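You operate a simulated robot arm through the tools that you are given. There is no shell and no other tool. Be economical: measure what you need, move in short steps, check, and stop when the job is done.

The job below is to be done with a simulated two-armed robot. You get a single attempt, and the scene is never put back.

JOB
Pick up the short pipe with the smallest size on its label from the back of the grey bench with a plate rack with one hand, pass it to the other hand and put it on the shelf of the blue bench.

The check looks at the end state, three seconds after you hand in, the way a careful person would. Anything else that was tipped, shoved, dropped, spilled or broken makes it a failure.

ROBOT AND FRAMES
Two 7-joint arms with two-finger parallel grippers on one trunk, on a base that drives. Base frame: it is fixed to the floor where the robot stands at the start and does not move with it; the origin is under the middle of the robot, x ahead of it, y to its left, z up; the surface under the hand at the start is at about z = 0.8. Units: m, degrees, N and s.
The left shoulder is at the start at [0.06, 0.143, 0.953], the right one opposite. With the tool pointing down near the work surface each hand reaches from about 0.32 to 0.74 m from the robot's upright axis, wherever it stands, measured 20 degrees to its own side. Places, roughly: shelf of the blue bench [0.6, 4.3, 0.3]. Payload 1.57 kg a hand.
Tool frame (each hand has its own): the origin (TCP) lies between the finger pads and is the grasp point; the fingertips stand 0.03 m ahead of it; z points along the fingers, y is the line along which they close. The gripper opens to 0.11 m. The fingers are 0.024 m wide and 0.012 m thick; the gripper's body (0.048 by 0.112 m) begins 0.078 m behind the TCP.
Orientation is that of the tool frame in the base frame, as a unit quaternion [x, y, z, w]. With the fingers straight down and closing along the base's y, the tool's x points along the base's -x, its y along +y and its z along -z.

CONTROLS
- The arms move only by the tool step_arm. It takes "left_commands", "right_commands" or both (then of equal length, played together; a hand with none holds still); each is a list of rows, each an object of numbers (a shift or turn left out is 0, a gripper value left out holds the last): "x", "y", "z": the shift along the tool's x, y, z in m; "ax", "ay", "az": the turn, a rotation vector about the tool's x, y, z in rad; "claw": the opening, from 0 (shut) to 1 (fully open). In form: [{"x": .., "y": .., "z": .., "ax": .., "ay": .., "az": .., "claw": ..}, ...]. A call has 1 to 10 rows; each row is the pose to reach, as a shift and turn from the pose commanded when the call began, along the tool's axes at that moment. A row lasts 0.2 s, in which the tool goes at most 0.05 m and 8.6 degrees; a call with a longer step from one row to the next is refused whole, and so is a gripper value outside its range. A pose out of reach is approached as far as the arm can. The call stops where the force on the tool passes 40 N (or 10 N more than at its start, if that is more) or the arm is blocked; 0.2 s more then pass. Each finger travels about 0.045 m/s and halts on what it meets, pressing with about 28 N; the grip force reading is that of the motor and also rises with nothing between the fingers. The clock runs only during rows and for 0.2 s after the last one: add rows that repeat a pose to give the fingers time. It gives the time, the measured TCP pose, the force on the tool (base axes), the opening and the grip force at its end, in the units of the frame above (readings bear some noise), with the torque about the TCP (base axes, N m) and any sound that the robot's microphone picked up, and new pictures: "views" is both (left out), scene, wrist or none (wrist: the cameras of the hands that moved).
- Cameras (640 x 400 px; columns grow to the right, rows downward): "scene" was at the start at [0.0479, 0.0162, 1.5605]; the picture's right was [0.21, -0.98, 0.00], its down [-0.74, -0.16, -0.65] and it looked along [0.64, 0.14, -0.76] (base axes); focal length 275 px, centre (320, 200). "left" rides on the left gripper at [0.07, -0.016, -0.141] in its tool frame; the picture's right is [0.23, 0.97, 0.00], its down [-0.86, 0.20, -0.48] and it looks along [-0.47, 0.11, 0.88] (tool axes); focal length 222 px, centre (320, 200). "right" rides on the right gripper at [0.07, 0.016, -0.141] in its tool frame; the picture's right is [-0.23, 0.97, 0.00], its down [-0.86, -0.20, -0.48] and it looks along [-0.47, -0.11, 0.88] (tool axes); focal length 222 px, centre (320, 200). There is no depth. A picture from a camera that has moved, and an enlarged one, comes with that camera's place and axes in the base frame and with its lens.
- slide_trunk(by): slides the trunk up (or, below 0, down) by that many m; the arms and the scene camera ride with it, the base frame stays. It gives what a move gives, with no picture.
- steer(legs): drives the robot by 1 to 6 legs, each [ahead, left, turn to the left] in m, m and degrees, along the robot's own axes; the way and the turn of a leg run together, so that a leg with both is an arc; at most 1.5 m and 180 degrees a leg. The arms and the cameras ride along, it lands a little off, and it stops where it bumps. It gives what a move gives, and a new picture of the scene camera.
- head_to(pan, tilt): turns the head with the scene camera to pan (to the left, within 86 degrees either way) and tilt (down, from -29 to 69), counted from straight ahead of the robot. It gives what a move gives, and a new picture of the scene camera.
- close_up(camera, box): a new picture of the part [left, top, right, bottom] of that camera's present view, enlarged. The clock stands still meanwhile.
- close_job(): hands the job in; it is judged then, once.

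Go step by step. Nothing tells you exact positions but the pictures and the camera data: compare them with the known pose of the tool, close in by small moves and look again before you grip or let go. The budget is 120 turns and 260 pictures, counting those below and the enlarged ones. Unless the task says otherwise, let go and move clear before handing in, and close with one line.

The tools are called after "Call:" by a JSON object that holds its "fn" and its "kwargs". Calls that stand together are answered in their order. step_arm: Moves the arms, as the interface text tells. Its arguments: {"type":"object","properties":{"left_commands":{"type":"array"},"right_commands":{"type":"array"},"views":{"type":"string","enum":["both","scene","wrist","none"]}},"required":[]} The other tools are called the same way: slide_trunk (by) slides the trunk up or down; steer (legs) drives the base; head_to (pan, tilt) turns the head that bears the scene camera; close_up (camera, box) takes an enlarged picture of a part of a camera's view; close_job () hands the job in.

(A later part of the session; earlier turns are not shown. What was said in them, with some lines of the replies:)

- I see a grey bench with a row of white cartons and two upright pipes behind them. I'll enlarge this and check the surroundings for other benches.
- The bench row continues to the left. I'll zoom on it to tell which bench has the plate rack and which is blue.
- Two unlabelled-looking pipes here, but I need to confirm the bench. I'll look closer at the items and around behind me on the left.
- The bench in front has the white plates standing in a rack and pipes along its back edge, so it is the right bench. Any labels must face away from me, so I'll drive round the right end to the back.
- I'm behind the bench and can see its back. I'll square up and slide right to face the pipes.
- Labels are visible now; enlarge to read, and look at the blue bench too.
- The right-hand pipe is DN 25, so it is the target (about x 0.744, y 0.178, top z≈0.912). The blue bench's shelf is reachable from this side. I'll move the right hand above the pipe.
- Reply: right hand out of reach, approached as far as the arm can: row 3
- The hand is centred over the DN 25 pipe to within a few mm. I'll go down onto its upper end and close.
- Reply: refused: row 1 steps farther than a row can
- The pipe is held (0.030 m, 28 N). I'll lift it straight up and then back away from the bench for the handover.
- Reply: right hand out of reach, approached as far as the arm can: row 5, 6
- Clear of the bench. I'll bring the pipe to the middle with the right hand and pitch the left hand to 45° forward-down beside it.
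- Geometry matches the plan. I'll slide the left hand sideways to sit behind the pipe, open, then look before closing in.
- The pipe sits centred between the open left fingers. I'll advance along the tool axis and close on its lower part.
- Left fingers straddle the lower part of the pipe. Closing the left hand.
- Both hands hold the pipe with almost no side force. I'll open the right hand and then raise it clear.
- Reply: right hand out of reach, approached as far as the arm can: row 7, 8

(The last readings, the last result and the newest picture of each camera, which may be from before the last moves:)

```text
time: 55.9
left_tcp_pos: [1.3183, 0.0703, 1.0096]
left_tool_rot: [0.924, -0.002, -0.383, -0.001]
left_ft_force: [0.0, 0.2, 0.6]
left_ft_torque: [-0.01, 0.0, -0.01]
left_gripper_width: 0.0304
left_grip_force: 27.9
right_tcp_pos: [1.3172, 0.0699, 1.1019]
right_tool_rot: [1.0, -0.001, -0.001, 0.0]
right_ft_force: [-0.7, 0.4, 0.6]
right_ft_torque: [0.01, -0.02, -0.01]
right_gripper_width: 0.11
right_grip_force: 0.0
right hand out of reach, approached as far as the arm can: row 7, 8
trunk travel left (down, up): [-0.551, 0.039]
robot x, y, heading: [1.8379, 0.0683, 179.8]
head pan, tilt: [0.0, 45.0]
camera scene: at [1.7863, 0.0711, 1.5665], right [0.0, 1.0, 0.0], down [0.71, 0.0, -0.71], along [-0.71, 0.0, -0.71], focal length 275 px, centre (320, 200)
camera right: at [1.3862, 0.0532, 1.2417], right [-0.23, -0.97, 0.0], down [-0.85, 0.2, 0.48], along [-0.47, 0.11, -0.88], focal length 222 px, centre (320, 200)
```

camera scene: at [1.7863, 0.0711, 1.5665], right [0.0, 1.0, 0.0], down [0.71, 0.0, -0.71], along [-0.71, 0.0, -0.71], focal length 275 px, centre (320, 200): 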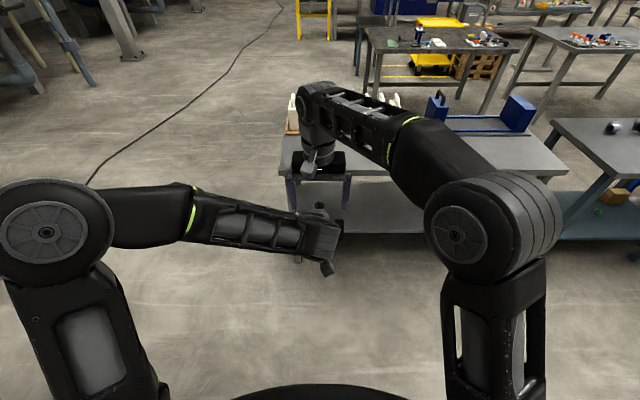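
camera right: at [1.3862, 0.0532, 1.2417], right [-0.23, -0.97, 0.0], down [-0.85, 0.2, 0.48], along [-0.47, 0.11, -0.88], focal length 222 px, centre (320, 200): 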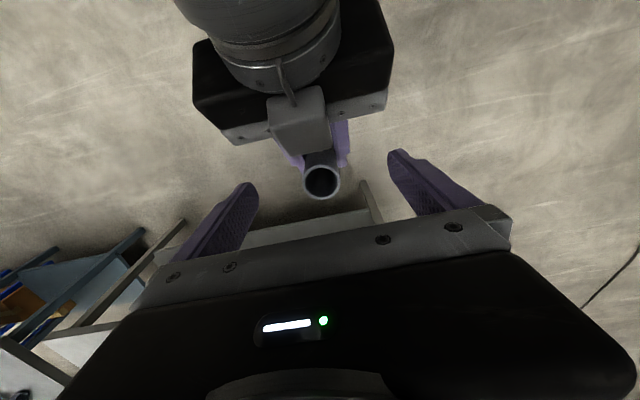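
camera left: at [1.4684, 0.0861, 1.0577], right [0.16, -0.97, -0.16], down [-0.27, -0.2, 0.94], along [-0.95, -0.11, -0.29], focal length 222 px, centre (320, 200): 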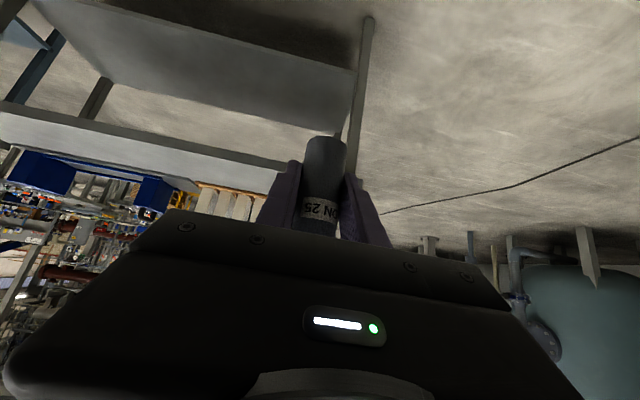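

The left hand holds the pipe alone. I'll lower the left hand and move the right hand aside.

Call:
{"fn": "step_arm", "kwargs": {"left_commands": [{"x": 0.03, "z": 0.03}, {"x": 0.06, "z": 0.06}, {"x": 0.075, "z": 0.075}, {"x": 0.075, "z": 0.075}, {"x": 0.075, "z": 0.075}, {"x": 0.075, "z": 0.075}, {"x": 0.075, "z": 0.075}, {"x": 0.075, "z": 0.075}, {"x": 0.075, "z": 0.075}], "right_commands": [{}, {}, {}, {"y": -0.045}, {"y": -0.09}, {"y": -0.135}, {"y": -0.18}, {"y": -0.21, "x": 0.03}, {"y": -0.22, "x": 0.07}], "views": "scene"}}

Call:
{"fn": "close_up", "kwargs": {"camera": "left", "box": [0, 0, 640, 400]}}

```text
time: 57.9
left_tcp_pos: [1.3191, 0.0692, 0.9029]
left_tool_rot: [0.924, -0.001, -0.382, -0.001]
left_ft_force: [0.1, 0.4, 0.4]
left_ft_torque: [0.01, 0.0, -0.03]
left_gripper_width: 0.0306
left_grip_force: 28.2
right_tcp_pos: [1.3856, 0.2948, 1.0987]
right_tool_rot: [1.0, -0.001, -0.002, 0.0]
right_ft_force: [0.7, 0.4, 0.2]
right_ft_torque: [-0.02, 0.02, 0.0]
right_gripper_width: 0.1101
right_grip_force: 0.0
trunk travel left (down, up): [-0.551, 0.039]
robot x, y, heading: [1.8348, 0.0733, 179.7]
head pan, tilt: [0.0, 45.0]
camera scene: at [1.7871, 0.0715, 1.5665], right [0.0, 1.0, 0.0], down [0.71, 0.0, -0.71], along [-0.71, 0.0, -0.71], focal length 275 px, centre (320, 200)
```

scene: 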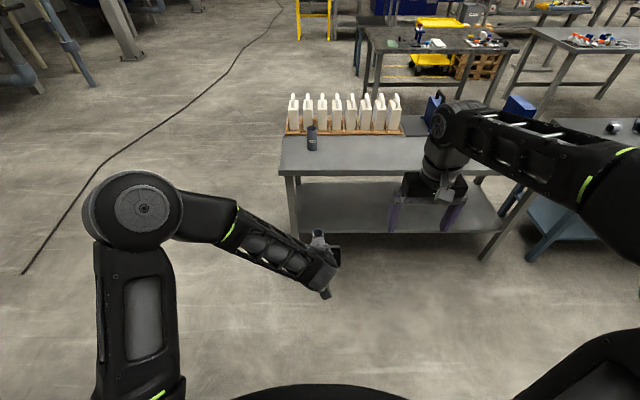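

```text
1.00 times, centred on (320, 200) of left (not enlarged: the box is as wide or as high as the picture)
camera zoom: at [1.4698, 0.0842, 0.952], right [0.16, -0.97, -0.16], down [-0.27, -0.2, 0.94], along [-0.95, -0.11, -0.29], focal length 222 px, centre (320, 200)
```

zoom: 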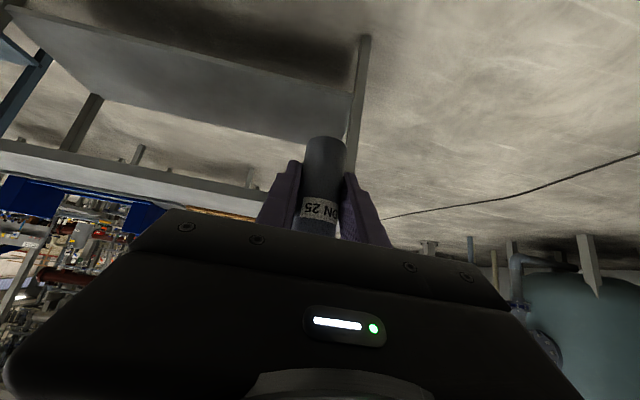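

Handover done. Now I'll drive along the back aisle to the blue bench and look at its shelf.

Call:
{"fn": "steer", "kwargs": {"legs": [[0, -1.5, 0], [0, -1.5, 0], [0, -1.2, 0]]}}

```text
time: 78.1
left_tcp_pos: [1.3379, 4.3118, 0.9041]
left_tool_rot: [0.924, -0.009, -0.383, -0.004]
left_ft_force: [0.1, 0.1, -0.5]
left_ft_torque: [-0.03, -0.01, 0.01]
left_gripper_width: 0.0303
left_grip_force: 28.0
right_tcp_pos: [1.407, 4.5374, 1.0985]
right_tool_rot: [1.0, -0.01, -0.002, 0.001]
right_ft_force: [0.4, 0.0, -0.7]
right_ft_torque: [-0.02, 0.01, 0.01]
right_gripper_width: 0.1102
right_grip_force: 0.1
trunk travel left (down, up): [-0.551, 0.039]
robot x, y, heading: [1.8532, 4.3039, 179.3]
head pan, tilt: [0.0, 45.0]
camera scene: at [1.8056, 4.3064, 1.5665], right [0.02, 1.0, 0.0], down [0.71, -0.01, -0.71], along [-0.71, 0.01, -0.71], focal length 275 px, centre (320, 200)
```

scene: 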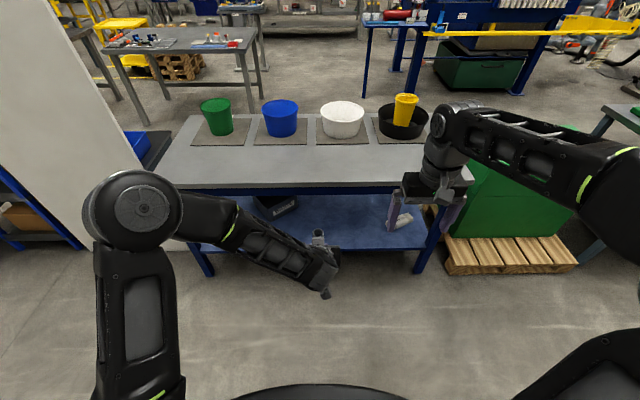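

The blue bench is in front; its shelf has a dark item left and a light one right, with free room in the middle. I'll lower the trunk and pull the right hand back, then look under the top.

Call:
{"fn": "step_arm", "kwargs": {"right_commands": [{"x": 0.03, "y": -0.03}, {"x": 0.06, "y": -0.06}, {"x": 0.08, "y": -0.08}, {"x": 0.08, "y": -0.08}], "views": "none"}}

Call:
{"fn": "slide_trunk", "kwargs": {"by": -0.45}}

Call:
{"fn": "head_to", "kwargs": {"pan": 0, "tilt": 35}}

Call:
{"fn": "close_up", "kwargs": {"camera": "left", "box": [0, 0, 640, 400]}}

```text
time: 79.1
left_tcp_pos: [1.3388, 4.31, 0.9019]
left_tool_rot: [0.924, -0.008, -0.382, -0.003]
left_ft_force: [-0.4, 0.5, 1.0]
left_ft_torque: [-0.02, 0.01, -0.02]
left_gripper_width: 0.0304
left_grip_force: 28.0
right_tcp_pos: [1.4872, 4.616, 1.0995]
right_tool_rot: [1.0, -0.01, 0.0, 0.0]
right_ft_force: [-0.3, 0.5, -0.2]
right_ft_torque: [0.02, 0.02, -0.01]
right_gripper_width: 0.1098
right_grip_force: 0.1
trunk travel left (down, up): [-0.551, 0.039]
robot x, y, heading: [1.8575, 4.3051, 178.7]
head pan, tilt: [0.0, 45.0]
```

```text
refused: -0.45 is not a number from -0.4 to 0.4
```

```text
time: 79.9
left_tcp_pos: [1.3396, 4.31, 0.9018]
left_tool_rot: [0.924, -0.008, -0.383, -0.004]
left_ft_force: [-0.2, -0.1, -0.6]
left_ft_torque: [-0.01, 0.03, 0.01]
left_gripper_width: 0.0301
left_grip_force: 27.7
right_tcp_pos: [1.4877, 4.616, 1.0994]
right_tool_rot: [1.0, -0.01, 0.001, 0.0]
right_ft_force: [-0.2, -0.2, -0.7]
right_ft_torque: [0.02, 0.03, 0.02]
right_gripper_width: 0.1102
right_grip_force: 0.0
trunk travel left (down, up): [-0.551, 0.039]
robot x, y, heading: [1.8561, 4.3078, 178.9]
head pan, tilt: [0.0, 35.0]
camera scene: at [1.7988, 4.3061, 1.5813], right [0.02, 1.0, 0.0], down [0.57, -0.01, -0.82], along [-0.82, 0.02, -0.57], focal length 275 px, centre (320, 200)
```

scene: 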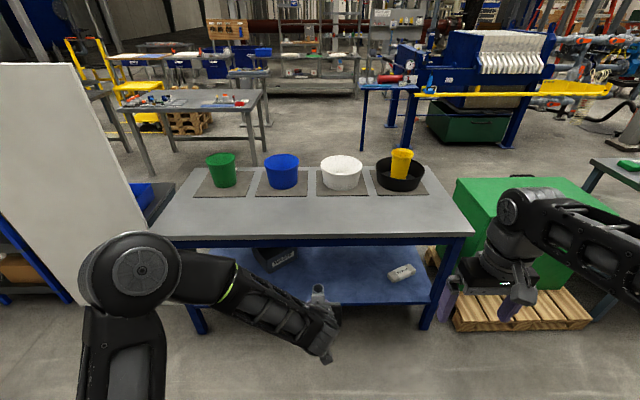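

```text
1.00 times, centred on (320, 200) of left (not enlarged: the box is as wide or as high as the picture)
camera zoom: at [1.4888, 4.3239, 0.9517], right [0.14, -0.98, -0.16], down [-0.27, -0.19, 0.94], along [-0.95, -0.09, -0.29], focal length 222 px, centre (320, 200)
```

zoom: 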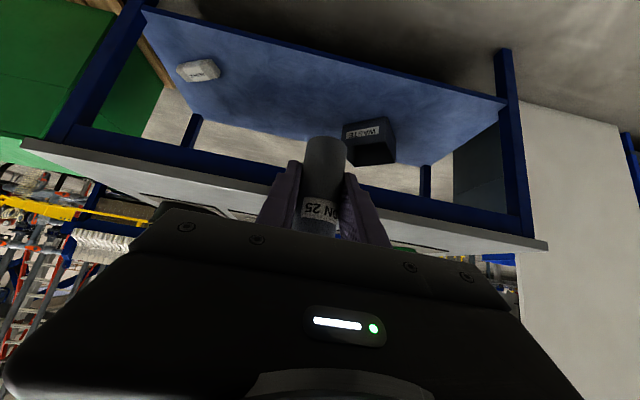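

Shelf middle is free between the waste box and the white item. Lowering the trunk in two slides.

Call:
{"fn": "slide_trunk", "kwargs": {"by": -0.4}}

Call:
{"fn": "slide_trunk", "kwargs": {"by": -0.08}}

Call:
{"fn": "head_to", "kwargs": {"pan": 0, "tilt": 30}}

Call:
{"fn": "close_up", "kwargs": {"camera": "left", "box": [0, 0, 640, 400]}}

```text
time: 83.7
left_tcp_pos: [1.3385, 4.3103, 0.5025]
left_tool_rot: [0.924, -0.009, -0.382, -0.003]
left_ft_force: [-0.4, 0.1, 0.0]
left_ft_torque: [0.0, 0.01, -0.01]
left_gripper_width: 0.0304
left_grip_force: 27.8
right_tcp_pos: [1.4875, 4.6162, 0.699]
right_tool_rot: [1.0, -0.009, -0.001, 0.0]
right_ft_force: [-1.2, 0.0, -0.5]
right_ft_torque: [0.01, 0.02, 0.01]
right_gripper_width: 0.1101
right_grip_force: 0.0
trunk travel left (down, up): [-0.151, 0.439]
robot x, y, heading: [1.8537, 4.3052, 179.0]
head pan, tilt: [0.0, 35.0]
```

```text
time: 84.9
left_tcp_pos: [1.3386, 4.3103, 0.423]
left_tool_rot: [0.924, -0.009, -0.382, -0.003]
left_ft_force: [-0.3, -0.9, 0.1]
left_ft_torque: [0.0, -0.04, -0.02]
left_gripper_width: 0.0306
left_grip_force: 28.1
right_tcp_pos: [1.4877, 4.616, 0.6197]
right_tool_rot: [1.0, -0.008, 0.0, 0.0]
right_ft_force: [1.4, -0.1, -0.2]
right_ft_torque: [0.0, 0.0, 0.02]
right_gripper_width: 0.1099
right_grip_force: 0.0
trunk travel left (down, up): [-0.071, 0.519]
robot x, y, heading: [1.854, 4.3089, 178.7]
head pan, tilt: [0.0, 35.0]
```

```text
time: 85.5
left_tcp_pos: [1.3398, 4.3094, 0.4222]
left_tool_rot: [0.924, -0.009, -0.382, -0.004]
left_ft_force: [-0.2, -0.9, -0.8]
left_ft_torque: [0.03, 0.02, -0.02]
left_gripper_width: 0.0303
left_grip_force: 27.6
right_tcp_pos: [1.4881, 4.6154, 0.6195]
right_tool_rot: [1.0, -0.009, 0.0, -0.001]
right_ft_force: [0.2, -0.4, -0.1]
right_ft_torque: [0.01, -0.03, 0.01]
right_gripper_width: 0.1099
right_grip_force: 0.0
trunk travel left (down, up): [-0.071, 0.519]
robot x, y, heading: [1.8537, 4.3059, 179.0]
head pan, tilt: [0.0, 30.0]
camera scene: at [1.7965, 4.3062, 1.1091], right [0.02, 1.0, 0.0], down [0.5, -0.01, -0.87], along [-0.87, 0.02, -0.5], focal length 275 px, centre (320, 200)
```

scene: 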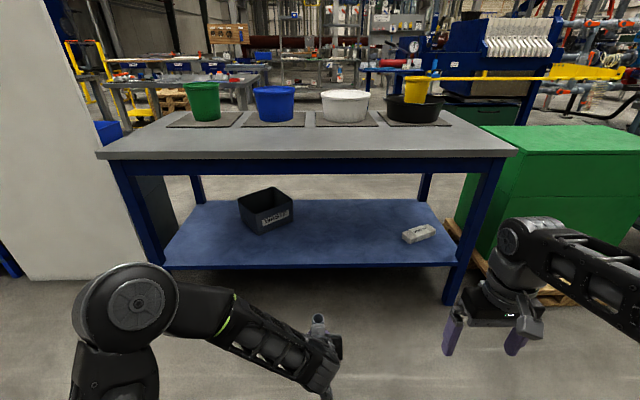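

```text
1.00 times, centred on (320, 200) of left (not enlarged: the box is as wide or as high as the picture)
camera zoom: at [1.4889, 4.3239, 0.4717], right [0.14, -0.98, -0.16], down [-0.27, -0.19, 0.94], along [-0.95, -0.09, -0.29], focal length 222 px, centre (320, 200)
```

zoom: 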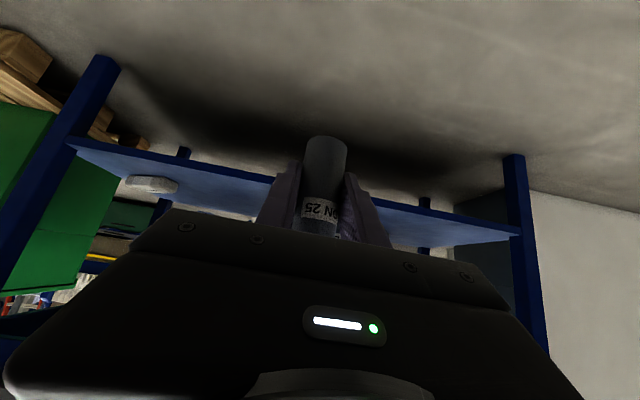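

I'm low enough with the shelf in view. I'll stretch the left hand forward, then creep the base in so that the pipe is over the free middle of the shelf.

Call:
{"fn": "step_arm", "kwargs": {"left_commands": [{"x": -0.03, "z": 0.03}, {"x": -0.06, "z": 0.06}, {"x": -0.09, "z": 0.09}, {"x": -0.115, "z": 0.115}, {"x": -0.115, "z": 0.115}], "views": "none"}}

Call:
{"fn": "steer", "kwargs": {"legs": [[0, -0.09, 0], [0.2, 0, 1]]}}

```text
time: 86.7
left_tcp_pos: [1.1769, 4.3122, 0.4209]
left_tool_rot: [0.924, -0.008, -0.382, -0.003]
left_ft_force: [0.2, 0.1, -0.5]
left_ft_torque: [0.03, 0.02, 0.01]
left_gripper_width: 0.0304
left_grip_force: 28.0
right_tcp_pos: [1.4875, 4.6162, 0.6197]
right_tool_rot: [1.0, -0.009, 0.0, 0.0]
right_ft_force: [0.9, -0.6, 1.0]
right_ft_torque: [-0.02, -0.01, -0.01]
right_gripper_width: 0.1101
right_grip_force: 0.1
trunk travel left (down, up): [-0.071, 0.519]
robot x, y, heading: [1.8547, 4.3063, 179.2]
head pan, tilt: [0.0, 30.0]
```

```text
time: 89.0
left_tcp_pos: [0.9799, 4.3909, 0.4214]
left_tool_rot: [0.924, -0.002, -0.383, -0.001]
left_ft_force: [0.1, 0.9, 0.1]
left_ft_torque: [0.03, 0.03, -0.01]
left_gripper_width: 0.0303
left_grip_force: 28.0
right_tcp_pos: [1.2874, 4.7008, 0.6196]
right_tool_rot: [1.0, -0.003, 0.0, 0.0]
right_ft_force: [0.4, -0.3, -0.7]
right_ft_torque: [0.01, 0.01, 0.0]
right_gripper_width: 0.11
right_grip_force: 0.0
trunk travel left (down, up): [-0.071, 0.519]
robot x, y, heading: [1.6603, 4.3991, 179.6]
head pan, tilt: [0.0, 30.0]
camera scene: at [1.6006, 4.3953, 1.1091], right [0.0, 1.0, 0.0], down [0.5, 0.0, -0.87], along [-0.87, 0.0, -0.5], focal length 275 px, centre (320, 200)
```

scene: 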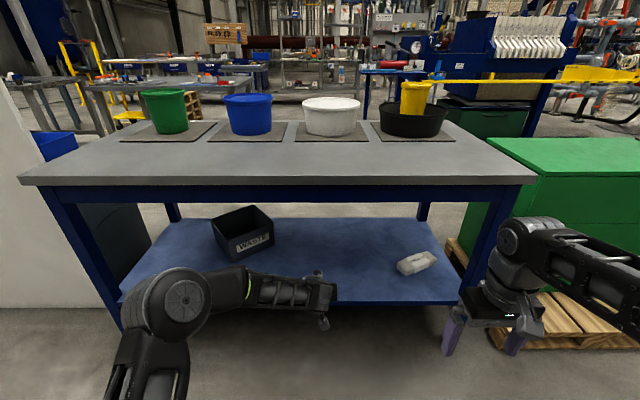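

Approaching well. I'll measure the shelf edge more precisely before going in.

Call:
{"fn": "close_up", "kwargs": {"camera": "scene", "box": [310, 240, 470, 340]}}

Call:
{"fn": "close_up", "kwargs": {"camera": "left", "box": [0, 0, 640, 400]}}

```text
4.00 times, centred on (390, 290) of scene
camera zoom: at [1.6006, 4.3953, 1.1091], right [0.0, 1.0, 0.0], down [0.5, 0.0, -0.87], along [-0.87, 0.0, -0.5], focal length 1098 px, centre (40, -160)
```

zoom: 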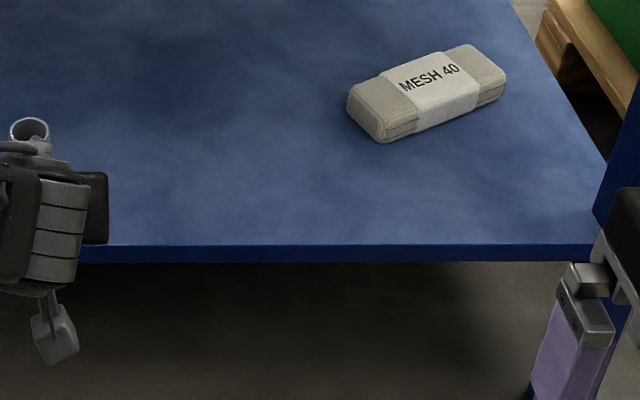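

```text
1.00 times, centred on (320, 200) of left (not enlarged: the box is as wide or as high as the picture)
camera zoom: at [1.1305, 4.4062, 0.4717], right [0.16, -0.97, -0.16], down [-0.27, -0.2, 0.94], along [-0.95, -0.1, -0.29], focal length 222 px, centre (320, 200)
```

zoom: 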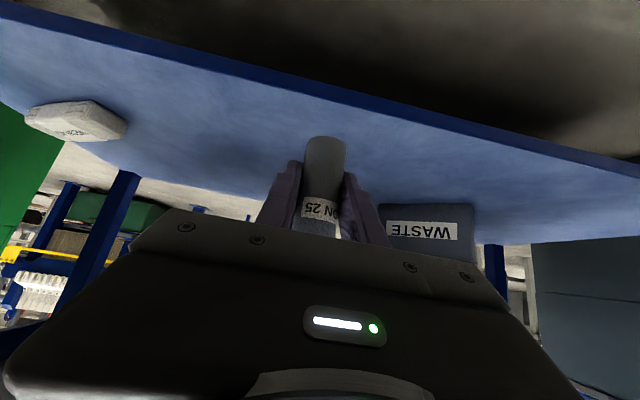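

Estimates put the shelf at z≈0.25–0.30 with its edge at x≈0.9; the pipe bottom is at 0.38. I'll lower 3 cm and drive in 0.19 m, then lower with contact sensing.

Call:
{"fn": "slide_trunk", "kwargs": {"by": -0.03}}

Call:
{"fn": "steer", "kwargs": {"legs": [[0.19, 0, 0]]}}

Call:
{"fn": "close_up", "kwargs": {"camera": "left", "box": [0, 0, 640, 400]}}

Call:
{"fn": "close_up", "kwargs": {"camera": "right", "box": [0, 0, 640, 400]}}

```text
time: 89.8
left_tcp_pos: [0.9812, 4.3911, 0.3922]
left_tool_rot: [0.924, -0.004, -0.382, -0.002]
left_ft_force: [-0.2, 0.7, 0.1]
left_ft_torque: [0.0, 0.0, -0.01]
left_gripper_width: 0.0303
left_grip_force: 28.2
right_tcp_pos: [1.2885, 4.7004, 0.5895]
right_tool_rot: [1.0, -0.003, 0.0, 0.0]
right_ft_force: [0.8, -0.1, 1.0]
right_ft_torque: [0.01, 0.0, -0.01]
right_gripper_width: 0.1101
right_grip_force: 0.0
trunk travel left (down, up): [-0.041, 0.549]
robot x, y, heading: [1.6592, 4.3952, 179.7]
head pan, tilt: [0.0, 30.0]
```

```text
time: 91.3
left_tcp_pos: [0.7903, 4.3914, 0.3923]
left_tool_rot: [0.924, -0.002, -0.383, 0.0]
left_ft_force: [0.2, -0.5, -0.3]
left_ft_torque: [0.01, -0.03, -0.02]
left_gripper_width: 0.0302
left_grip_force: 27.9
right_tcp_pos: [1.0986, 4.7017, 0.5898]
right_tool_rot: [1.0, -0.002, -0.001, 0.001]
right_ft_force: [-0.4, 0.6, -0.5]
right_ft_torque: [0.0, 0.02, -0.01]
right_gripper_width: 0.1102
right_grip_force: 0.1
trunk travel left (down, up): [-0.041, 0.549]
robot x, y, heading: [1.4712, 4.3981, 179.6]
head pan, tilt: [0.0, 30.0]
camera scene: at [1.4105, 4.3961, 1.0791], right [0.0, 1.0, 0.0], down [0.5, 0.0, -0.87], along [-0.87, 0.0, -0.5], focal length 275 px, centre (320, 200)
```

scene: 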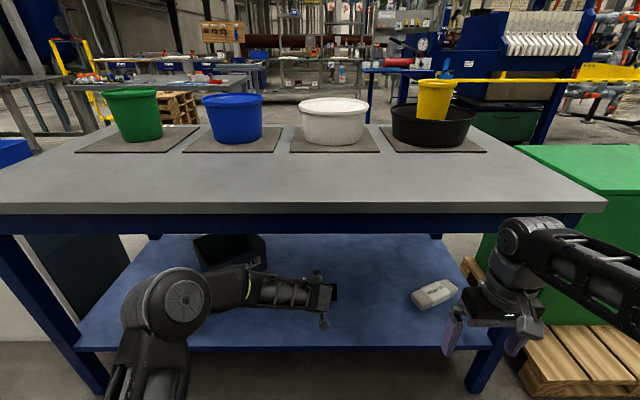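

```text
1.00 times, centred on (320, 200) of left (not enlarged: the box is as wide or as high as the picture)
camera zoom: at [0.9404, 4.4067, 0.4416], right [0.16, -0.97, -0.16], down [-0.27, -0.2, 0.94], along [-0.95, -0.1, -0.29], focal length 222 px, centre (320, 200)
```

zoom: 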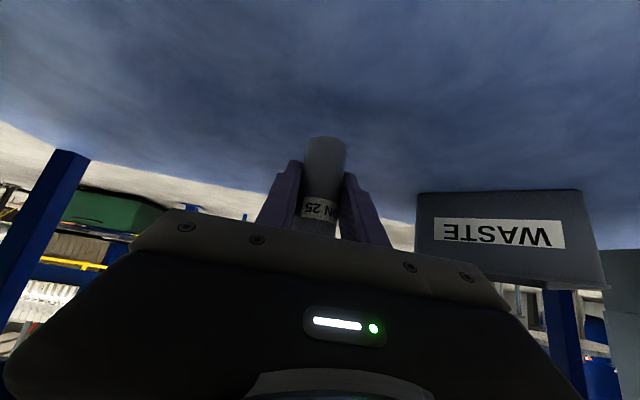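

```text
1.00 times, centred on (320, 200) of right (not enlarged: the box is as wide or as high as the picture)
camera zoom: at [1.1662, 4.6838, 0.7296], right [-0.23, -0.97, 0.0], down [-0.85, 0.2, 0.48], along [-0.47, 0.11, -0.88], focal length 222 px, centre (320, 200)
```

zoom: 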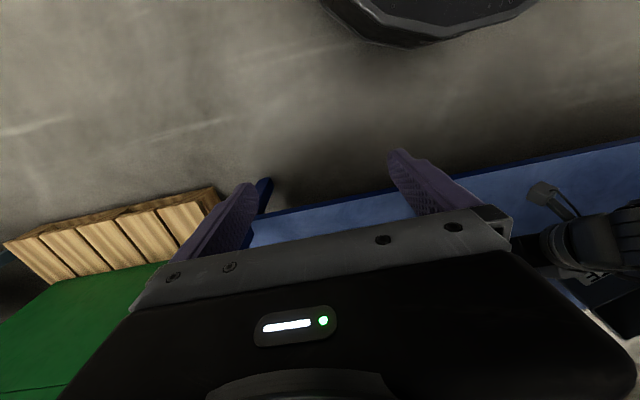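

The pipe is now over the open middle of the shelf, about 10 cm in from the edge. Lowering slowly, watching the force.

Call:
{"fn": "step_arm", "kwargs": {"left_commands": [{"x": 0.007, "z": 0.007}, {"x": 0.014, "z": 0.014}, {"x": 0.021, "z": 0.021}, {"x": 0.025, "z": 0.025}, {"x": 0.0285, "z": 0.0285}, {"x": 0.032, "z": 0.032}]}}

```text
time: 92.7
left_tcp_pos: [0.7918, 4.3898, 0.3459]
left_tool_rot: [0.924, -0.002, -0.383, -0.001]
left_ft_force: [-0.6, -0.1, -0.3]
left_ft_torque: [-0.01, -0.04, 0.03]
left_gripper_width: 0.0302
left_grip_force: 27.5
right_tcp_pos: [1.098, 4.7007, 0.5899]
right_tool_rot: [1.0, -0.002, 0.001, 0.0]
right_ft_force: [0.3, 0.2, -0.2]
right_ft_torque: [0.0, 0.01, 0.03]
right_gripper_width: 0.1096
right_grip_force: 0.1
trunk travel left (down, up): [-0.041, 0.549]
robot x, y, heading: [1.4689, 4.3953, 179.8]
head pan, tilt: [0.0, 30.0]
camera scene: at [1.4104, 4.3961, 1.0791], right [0.0, 1.0, 0.0], down [0.5, 0.0, -0.87], along [-0.87, 0.0, -0.5], focal length 275 px, centre (320, 200)
camera left: at [0.941, 4.4061, 0.3953], right [0.16, -0.97, -0.16], down [-0.27, -0.2, 0.94], along [-0.95, -0.1, -0.29], focal length 222 px, centre (320, 200)
```

scene: 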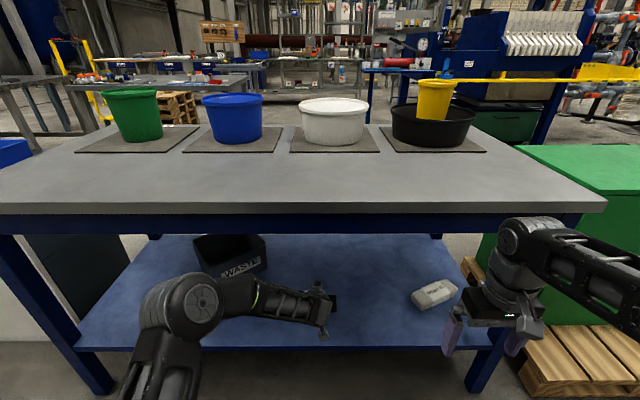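
left: 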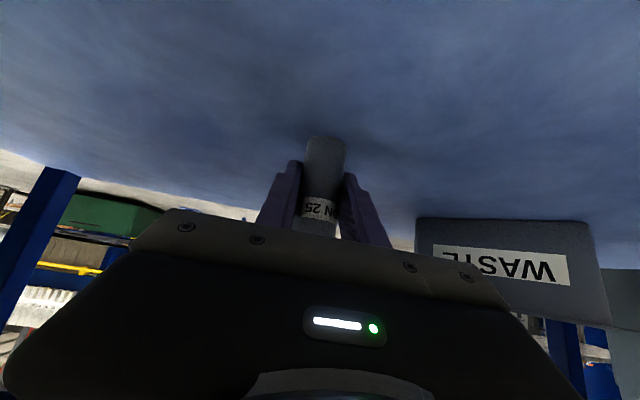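

No contact yet; continuing down in small steps.

Call:
{"fn": "step_arm", "kwargs": {"left_commands": [{"x": 0.003, "z": 0.003}, {"x": 0.006, "z": 0.006}, {"x": 0.009, "z": 0.009}, {"x": 0.012, "z": 0.012}, {"x": 0.015, "z": 0.015}], "views": "wrist"}}

```text
time: 93.9
left_tcp_pos: [0.7895, 4.3927, 0.3263]
left_tool_rot: [0.924, -0.003, -0.383, -0.001]
left_ft_force: [-0.5, 0.5, 0.3]
left_ft_torque: [0.0, 0.02, 0.0]
left_gripper_width: 0.0304
left_grip_force: 28.3
right_tcp_pos: [1.0982, 4.7009, 0.5902]
right_tool_rot: [1.0, -0.003, 0.0, 0.0]
right_ft_force: [0.6, 0.4, -0.5]
right_ft_torque: [0.01, -0.01, -0.02]
right_gripper_width: 0.1099
right_grip_force: 0.1
trunk travel left (down, up): [-0.041, 0.549]
robot x, y, heading: [1.4654, 4.3979, 179.9]
head pan, tilt: [0.0, 30.0]
camera left: at [0.9403, 4.4067, 0.3749], right [0.16, -0.97, -0.16], down [-0.27, -0.2, 0.94], along [-0.95, -0.1, -0.29], focal length 222 px, centre (320, 200)
```

left: 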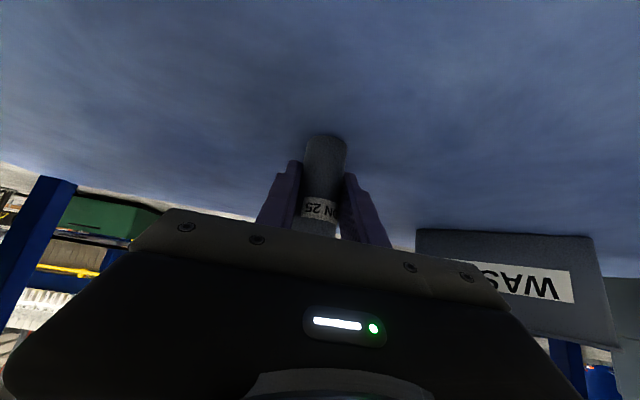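

Call:
{"fn": "step_arm", "kwargs": {"left_commands": [{"x": 0.003, "z": 0.003}, {"x": 0.006, "z": 0.006}, {"x": 0.009, "z": 0.009}, {"x": 0.012, "z": 0.012}, {"x": 0.015, "z": 0.015}], "views": "wrist"}}

```text
time: 95.1
left_tcp_pos: [0.7904, 4.3918, 0.3093]
left_tool_rot: [0.922, -0.002, -0.387, -0.001]
left_ft_force: [5.2, -1.0, 37.9]
left_ft_torque: [-0.17, 0.15, 0.08]
left_gripper_width: 0.0306
left_grip_force: 28.0
right_tcp_pos: [1.0997, 4.7, 0.5913]
right_tool_rot: [1.0, -0.001, -0.002, 0.0]
right_ft_force: [1.5, -0.5, -0.1]
right_ft_torque: [0.02, 0.0, -0.01]
right_gripper_width: 0.11
right_grip_force: 0.1
trunk travel left (down, up): [-0.041, 0.549]
robot x, y, heading: [1.4696, 4.4004, 179.7]
head pan, tilt: [0.0, 30.0]
camera left: at [0.9401, 4.4069, 0.3578], right [0.16, -0.97, -0.16], down [-0.26, -0.2, 0.95], along [-0.95, -0.1, -0.28], focal length 222 px, centre (320, 200)
```

left: 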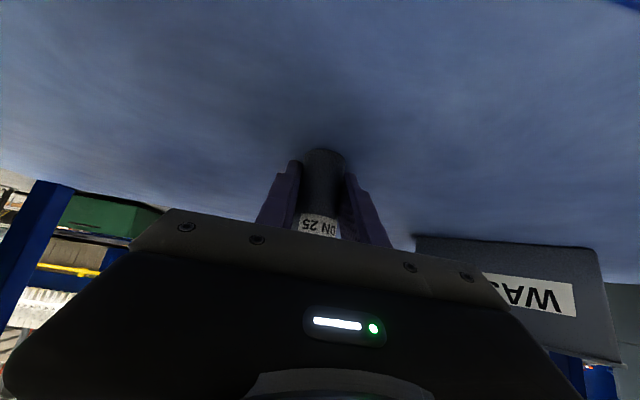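

Contact with the shelf at 38 N. I'll ease off a few millimetres so the pipe just rests.

Call:
{"fn": "step_arm", "kwargs": {"left_commands": [{"x": -0.0021, "z": -0.0021}, {"x": -0.0021, "z": -0.0021}], "views": "wrist"}}

Call:
{"fn": "close_up", "kwargs": {"camera": "left", "box": [240, 110, 400, 250]}}

Call:
{"fn": "close_up", "kwargs": {"camera": "scene", "box": [270, 250, 370, 350]}}

```text
time: 95.7
left_tcp_pos: [0.7899, 4.391, 0.3104]
left_tool_rot: [0.923, -0.003, -0.385, -0.002]
left_ft_force: [-6.9, 3.8, 26.1]
left_ft_torque: [-0.07, 0.44, -0.12]
left_gripper_width: 0.0302
left_grip_force: 28.2
right_tcp_pos: [1.0975, 4.7011, 0.5905]
right_tool_rot: [1.0, -0.003, -0.001, 0.001]
right_ft_force: [-0.2, -0.1, -0.3]
right_ft_torque: [0.03, -0.01, -0.01]
right_gripper_width: 0.1101
right_grip_force: 0.0
trunk travel left (down, up): [-0.041, 0.549]
robot x, y, heading: [1.4686, 4.3959, 179.9]
head pan, tilt: [0.0, 30.0]
camera left: at [0.9397, 4.4066, 0.3586], right [0.15, -0.97, -0.16], down [-0.26, -0.2, 0.94], along [-0.95, -0.1, -0.29], focal length 222 px, centre (320, 200)
```

left: 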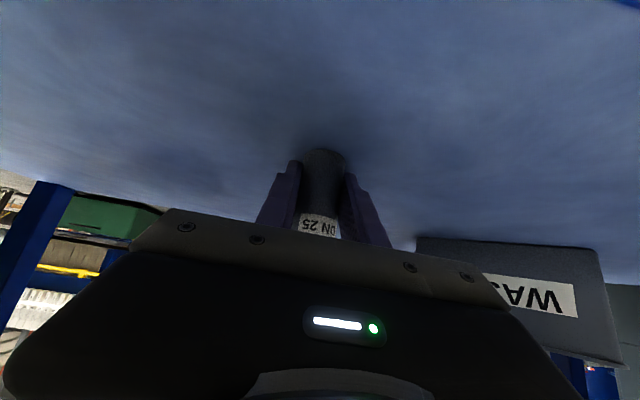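

```text
2.86 times, centred on (320, 180) of left
camera zoom: at [0.9397, 4.4066, 0.3586], right [0.15, -0.97, -0.16], down [-0.26, -0.2, 0.94], along [-0.95, -0.1, -0.29], focal length 635 px, centre (320, 257)
```

zoom: 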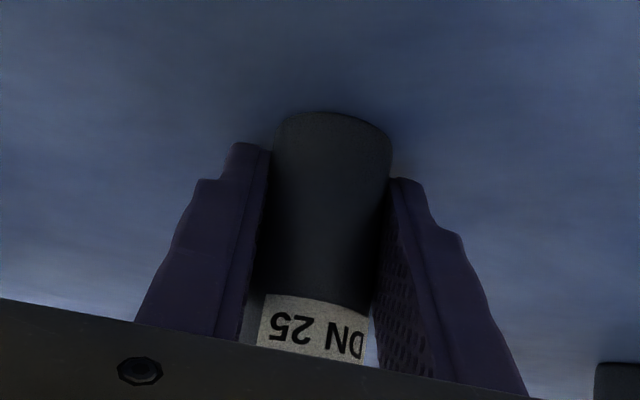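

```text
4.00 times, centred on (320, 300) of scene
camera zoom: at [1.4121, 4.3964, 1.0792], right [0.0, 1.0, 0.0], down [0.5, 0.0, -0.87], along [-0.87, 0.0, -0.5], focal length 1098 px, centre (320, -200)
```

zoom: 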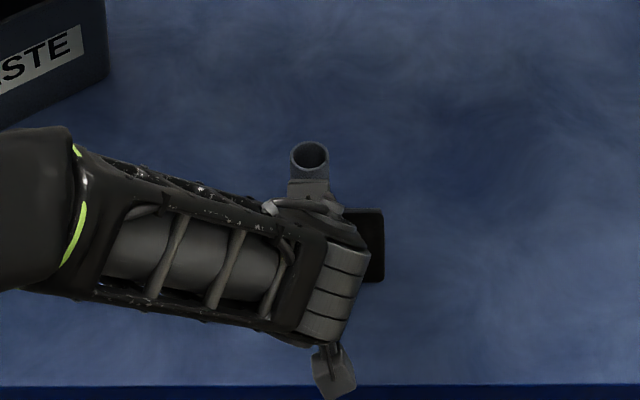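

Call:
{"fn": "step_arm", "kwargs": {"left_commands": [{"x": -0.002, "z": -0.002}, {"x": -0.002, "z": -0.002}], "views": "none"}}

```text
time: 96.3
left_tcp_pos: [0.7896, 4.3901, 0.3092]
left_tool_rot: [0.924, -0.001, -0.382, 0.0]
left_ft_force: [-4.2, 3.6, 14.5]
left_ft_torque: [0.05, 0.37, -0.09]
left_gripper_width: 0.0303
left_grip_force: 28.2
right_tcp_pos: [1.0971, 4.701, 0.5894]
right_tool_rot: [1.0, -0.003, -0.001, 0.0]
right_ft_force: [-0.2, -0.9, 1.1]
right_ft_torque: [0.01, 0.01, -0.04]
right_gripper_width: 0.11
right_grip_force: 0.0
trunk travel left (down, up): [-0.041, 0.549]
robot x, y, heading: [1.4672, 4.3924, 179.8]
head pan, tilt: [0.0, 30.0]
```

Call:
{"fn": "step_arm", "kwargs": {"left_commands": [{"x": -0.0013, "z": -0.0013}, {"x": -0.0013, "z": -0.0013}], "views": "none"}}

Call:
{"fn": "close_up", "kwargs": {"camera": "left", "box": [240, 110, 400, 250]}}

```text
time: 96.9
left_tcp_pos: [0.7923, 4.3893, 0.3098]
left_tool_rot: [0.925, -0.002, -0.38, -0.001]
left_ft_force: [1.0, 1.0, 4.0]
left_ft_torque: [0.05, 0.05, -0.02]
left_gripper_width: 0.0304
left_grip_force: 28.0
right_tcp_pos: [1.0973, 4.6999, 0.589]
right_tool_rot: [1.0, -0.002, 0.0, 0.0]
right_ft_force: [-0.3, 0.5, 0.0]
right_ft_torque: [0.0, 0.0, 0.03]
right_gripper_width: 0.1101
right_grip_force: 0.0
trunk travel left (down, up): [-0.041, 0.549]
robot x, y, heading: [1.4714, 4.3968, 180.0]
head pan, tilt: [0.0, 30.0]
```

```text
2.86 times, centred on (320, 180) of left
camera zoom: at [0.9412, 4.4055, 0.3599], right [0.16, -0.97, -0.16], down [-0.27, -0.2, 0.94], along [-0.95, -0.11, -0.3], focal length 635 px, centre (320, 257)
```

zoom: 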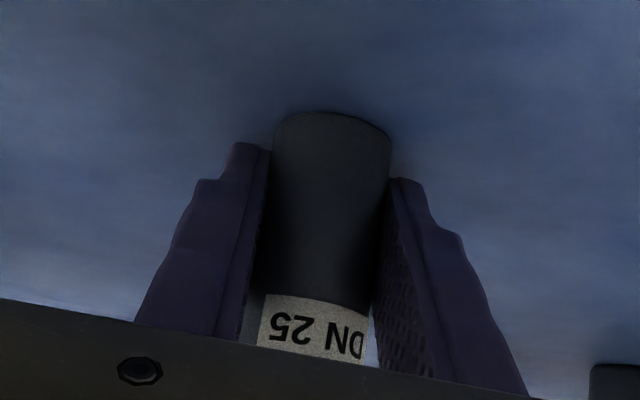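

Only 4 N left, so the pipe rests on the shelf. Opening the left hand.

Call:
{"fn": "step_arm", "kwargs": {"left_commands": [{"claw": 0.35}, {"claw": 0.5}, {"claw": 0.7}, {"claw": 0.85}, {"claw": 1}, {"claw": 1}, {"claw": 1}]}}

```text
time: 98.5
left_tcp_pos: [0.7905, 4.3914, 0.3115]
left_tool_rot: [0.924, -0.001, -0.383, 0.0]
left_ft_force: [0.1, 0.0, -1.5]
left_ft_torque: [0.04, -0.01, -0.01]
left_gripper_width: 0.1098
left_grip_force: 0.1
right_tcp_pos: [1.097, 4.7017, 0.5898]
right_tool_rot: [1.0, -0.002, 0.001, 0.0]
right_ft_force: [-0.7, 0.9, -0.6]
right_ft_torque: [0.0, 0.02, 0.0]
right_gripper_width: 0.1102
right_grip_force: 0.0
trunk travel left (down, up): [-0.041, 0.549]
robot x, y, heading: [1.4649, 4.3963, 179.7]
head pan, tilt: [0.0, 30.0]
camera scene: at [1.4104, 4.3962, 1.0791], right [0.0, 1.0, 0.0], down [0.5, 0.0, -0.87], along [-0.87, 0.0, -0.5], focal length 275 px, centre (320, 200)
camera left: at [0.94, 4.406, 0.3612], right [0.16, -0.97, -0.16], down [-0.27, -0.2, 0.94], along [-0.95, -0.1, -0.29], focal length 222 px, centre (320, 200)
```

scene: 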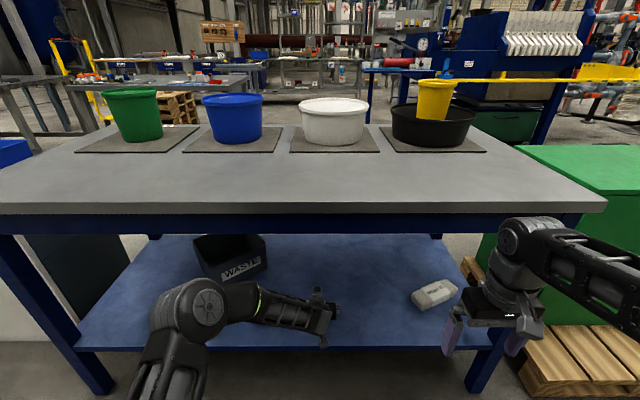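
left: 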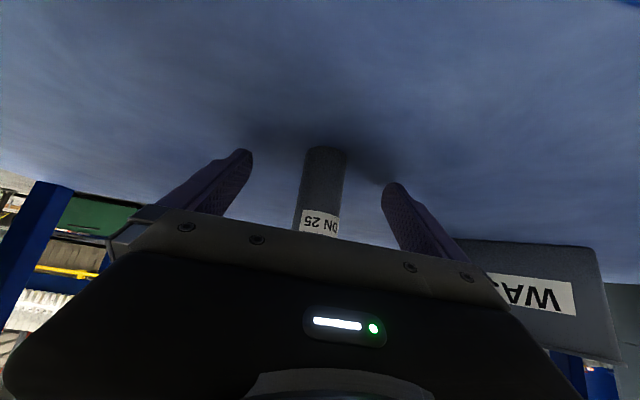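

The pipe stands upright and free. I'll back the hand off along its axis and then drive back.

Call:
{"fn": "step_arm", "kwargs": {"left_commands": [{"z": -0.03}, {"z": -0.06}, {"z": -0.08}, {"z": -0.08}], "views": "wrist"}}

Call:
{"fn": "steer", "kwargs": {"legs": [[-0.4, 0, 0]]}}

Call:
{"fn": "close_up", "kwargs": {"camera": "scene", "box": [200, 160, 460, 320]}}

```text
time: 99.5
left_tcp_pos: [0.8448, 4.3897, 0.3684]
left_tool_rot: [0.924, -0.001, -0.383, 0.0]
left_ft_force: [0.3, 0.0, -0.6]
left_ft_torque: [0.01, -0.01, 0.01]
left_gripper_width: 0.1101
left_grip_force: 0.1
right_tcp_pos: [1.0972, 4.7012, 0.5895]
right_tool_rot: [1.0, -0.003, 0.0, 0.0]
right_ft_force: [-1.4, 0.4, 0.5]
right_ft_torque: [0.02, 0.03, 0.01]
right_gripper_width: 0.1102
right_grip_force: 0.0
trunk travel left (down, up): [-0.041, 0.549]
robot x, y, heading: [1.4665, 4.3993, 179.8]
head pan, tilt: [0.0, 30.0]
camera left: at [0.9942, 4.4059, 0.4175], right [0.16, -0.97, -0.16], down [-0.27, -0.2, 0.94], along [-0.95, -0.1, -0.29], focal length 222 px, centre (320, 200)
```

left: 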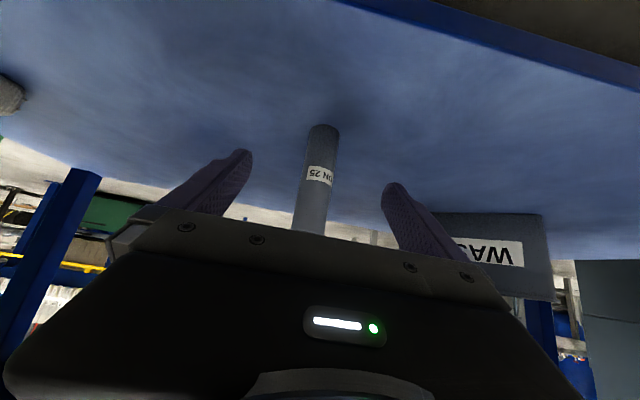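

```text
time: 102.0
left_tcp_pos: [1.2461, 4.387, 0.3681]
left_tool_rot: [0.924, -0.001, -0.383, 0.0]
left_ft_force: [0.0, -0.1, 0.3]
left_ft_torque: [0.02, 0.02, 0.05]
left_gripper_width: 0.11
left_grip_force: 0.0
right_tcp_pos: [1.4988, 4.6988, 0.5889]
right_tool_rot: [1.0, 0.0, 0.0, -0.001]
right_ft_force: [-0.4, 0.2, 0.1]
right_ft_torque: [0.01, 0.03, 0.02]
right_gripper_width: 0.11
right_grip_force: 0.2
trunk travel left (down, up): [-0.041, 0.549]
robot x, y, heading: [1.8739, 4.3907, 180.0]
head pan, tilt: [0.0, 30.0]
camera scene: at [1.8132, 4.3948, 1.0791], right [0.0, 1.0, 0.0], down [0.5, 0.0, -0.87], along [-0.87, 0.0, -0.5], focal length 275 px, centre (320, 200)
```

scene: 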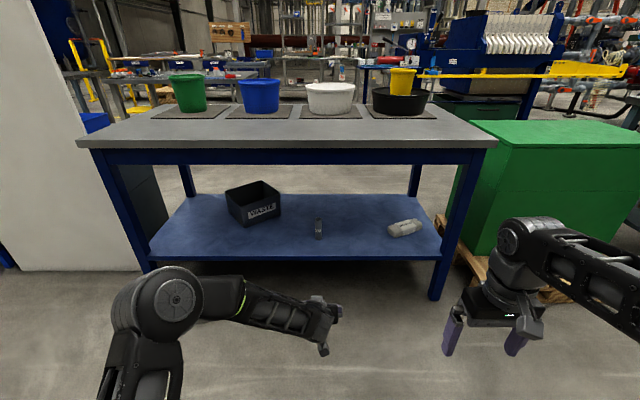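

```text
2.46 times, centred on (330, 240) of scene
camera zoom: at [1.8132, 4.3948, 1.0791], right [0.0, 1.0, 0.0], down [0.5, 0.0, -0.87], along [-0.87, 0.0, -0.5], focal length 676 px, centre (295, 102)
```

zoom: 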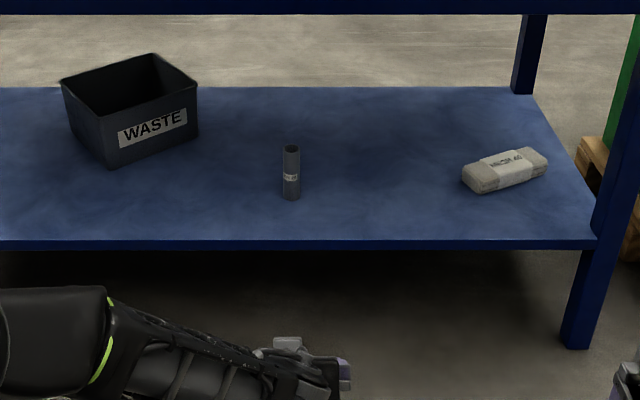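

The DN 25 pipe stands upright on the blue bench's shelf. The waste box and white packet there look undisturbed, and both hands are empty and clear. Handing in.

Call:
{"fn": "close_job", "kwargs": {}}

```text
The job is handed in.
```

I picked up the DN 25 short pipe with the right hand, passed it to the left, and stood it on the blue bench's shelf. Both hands were clear when I handed in.
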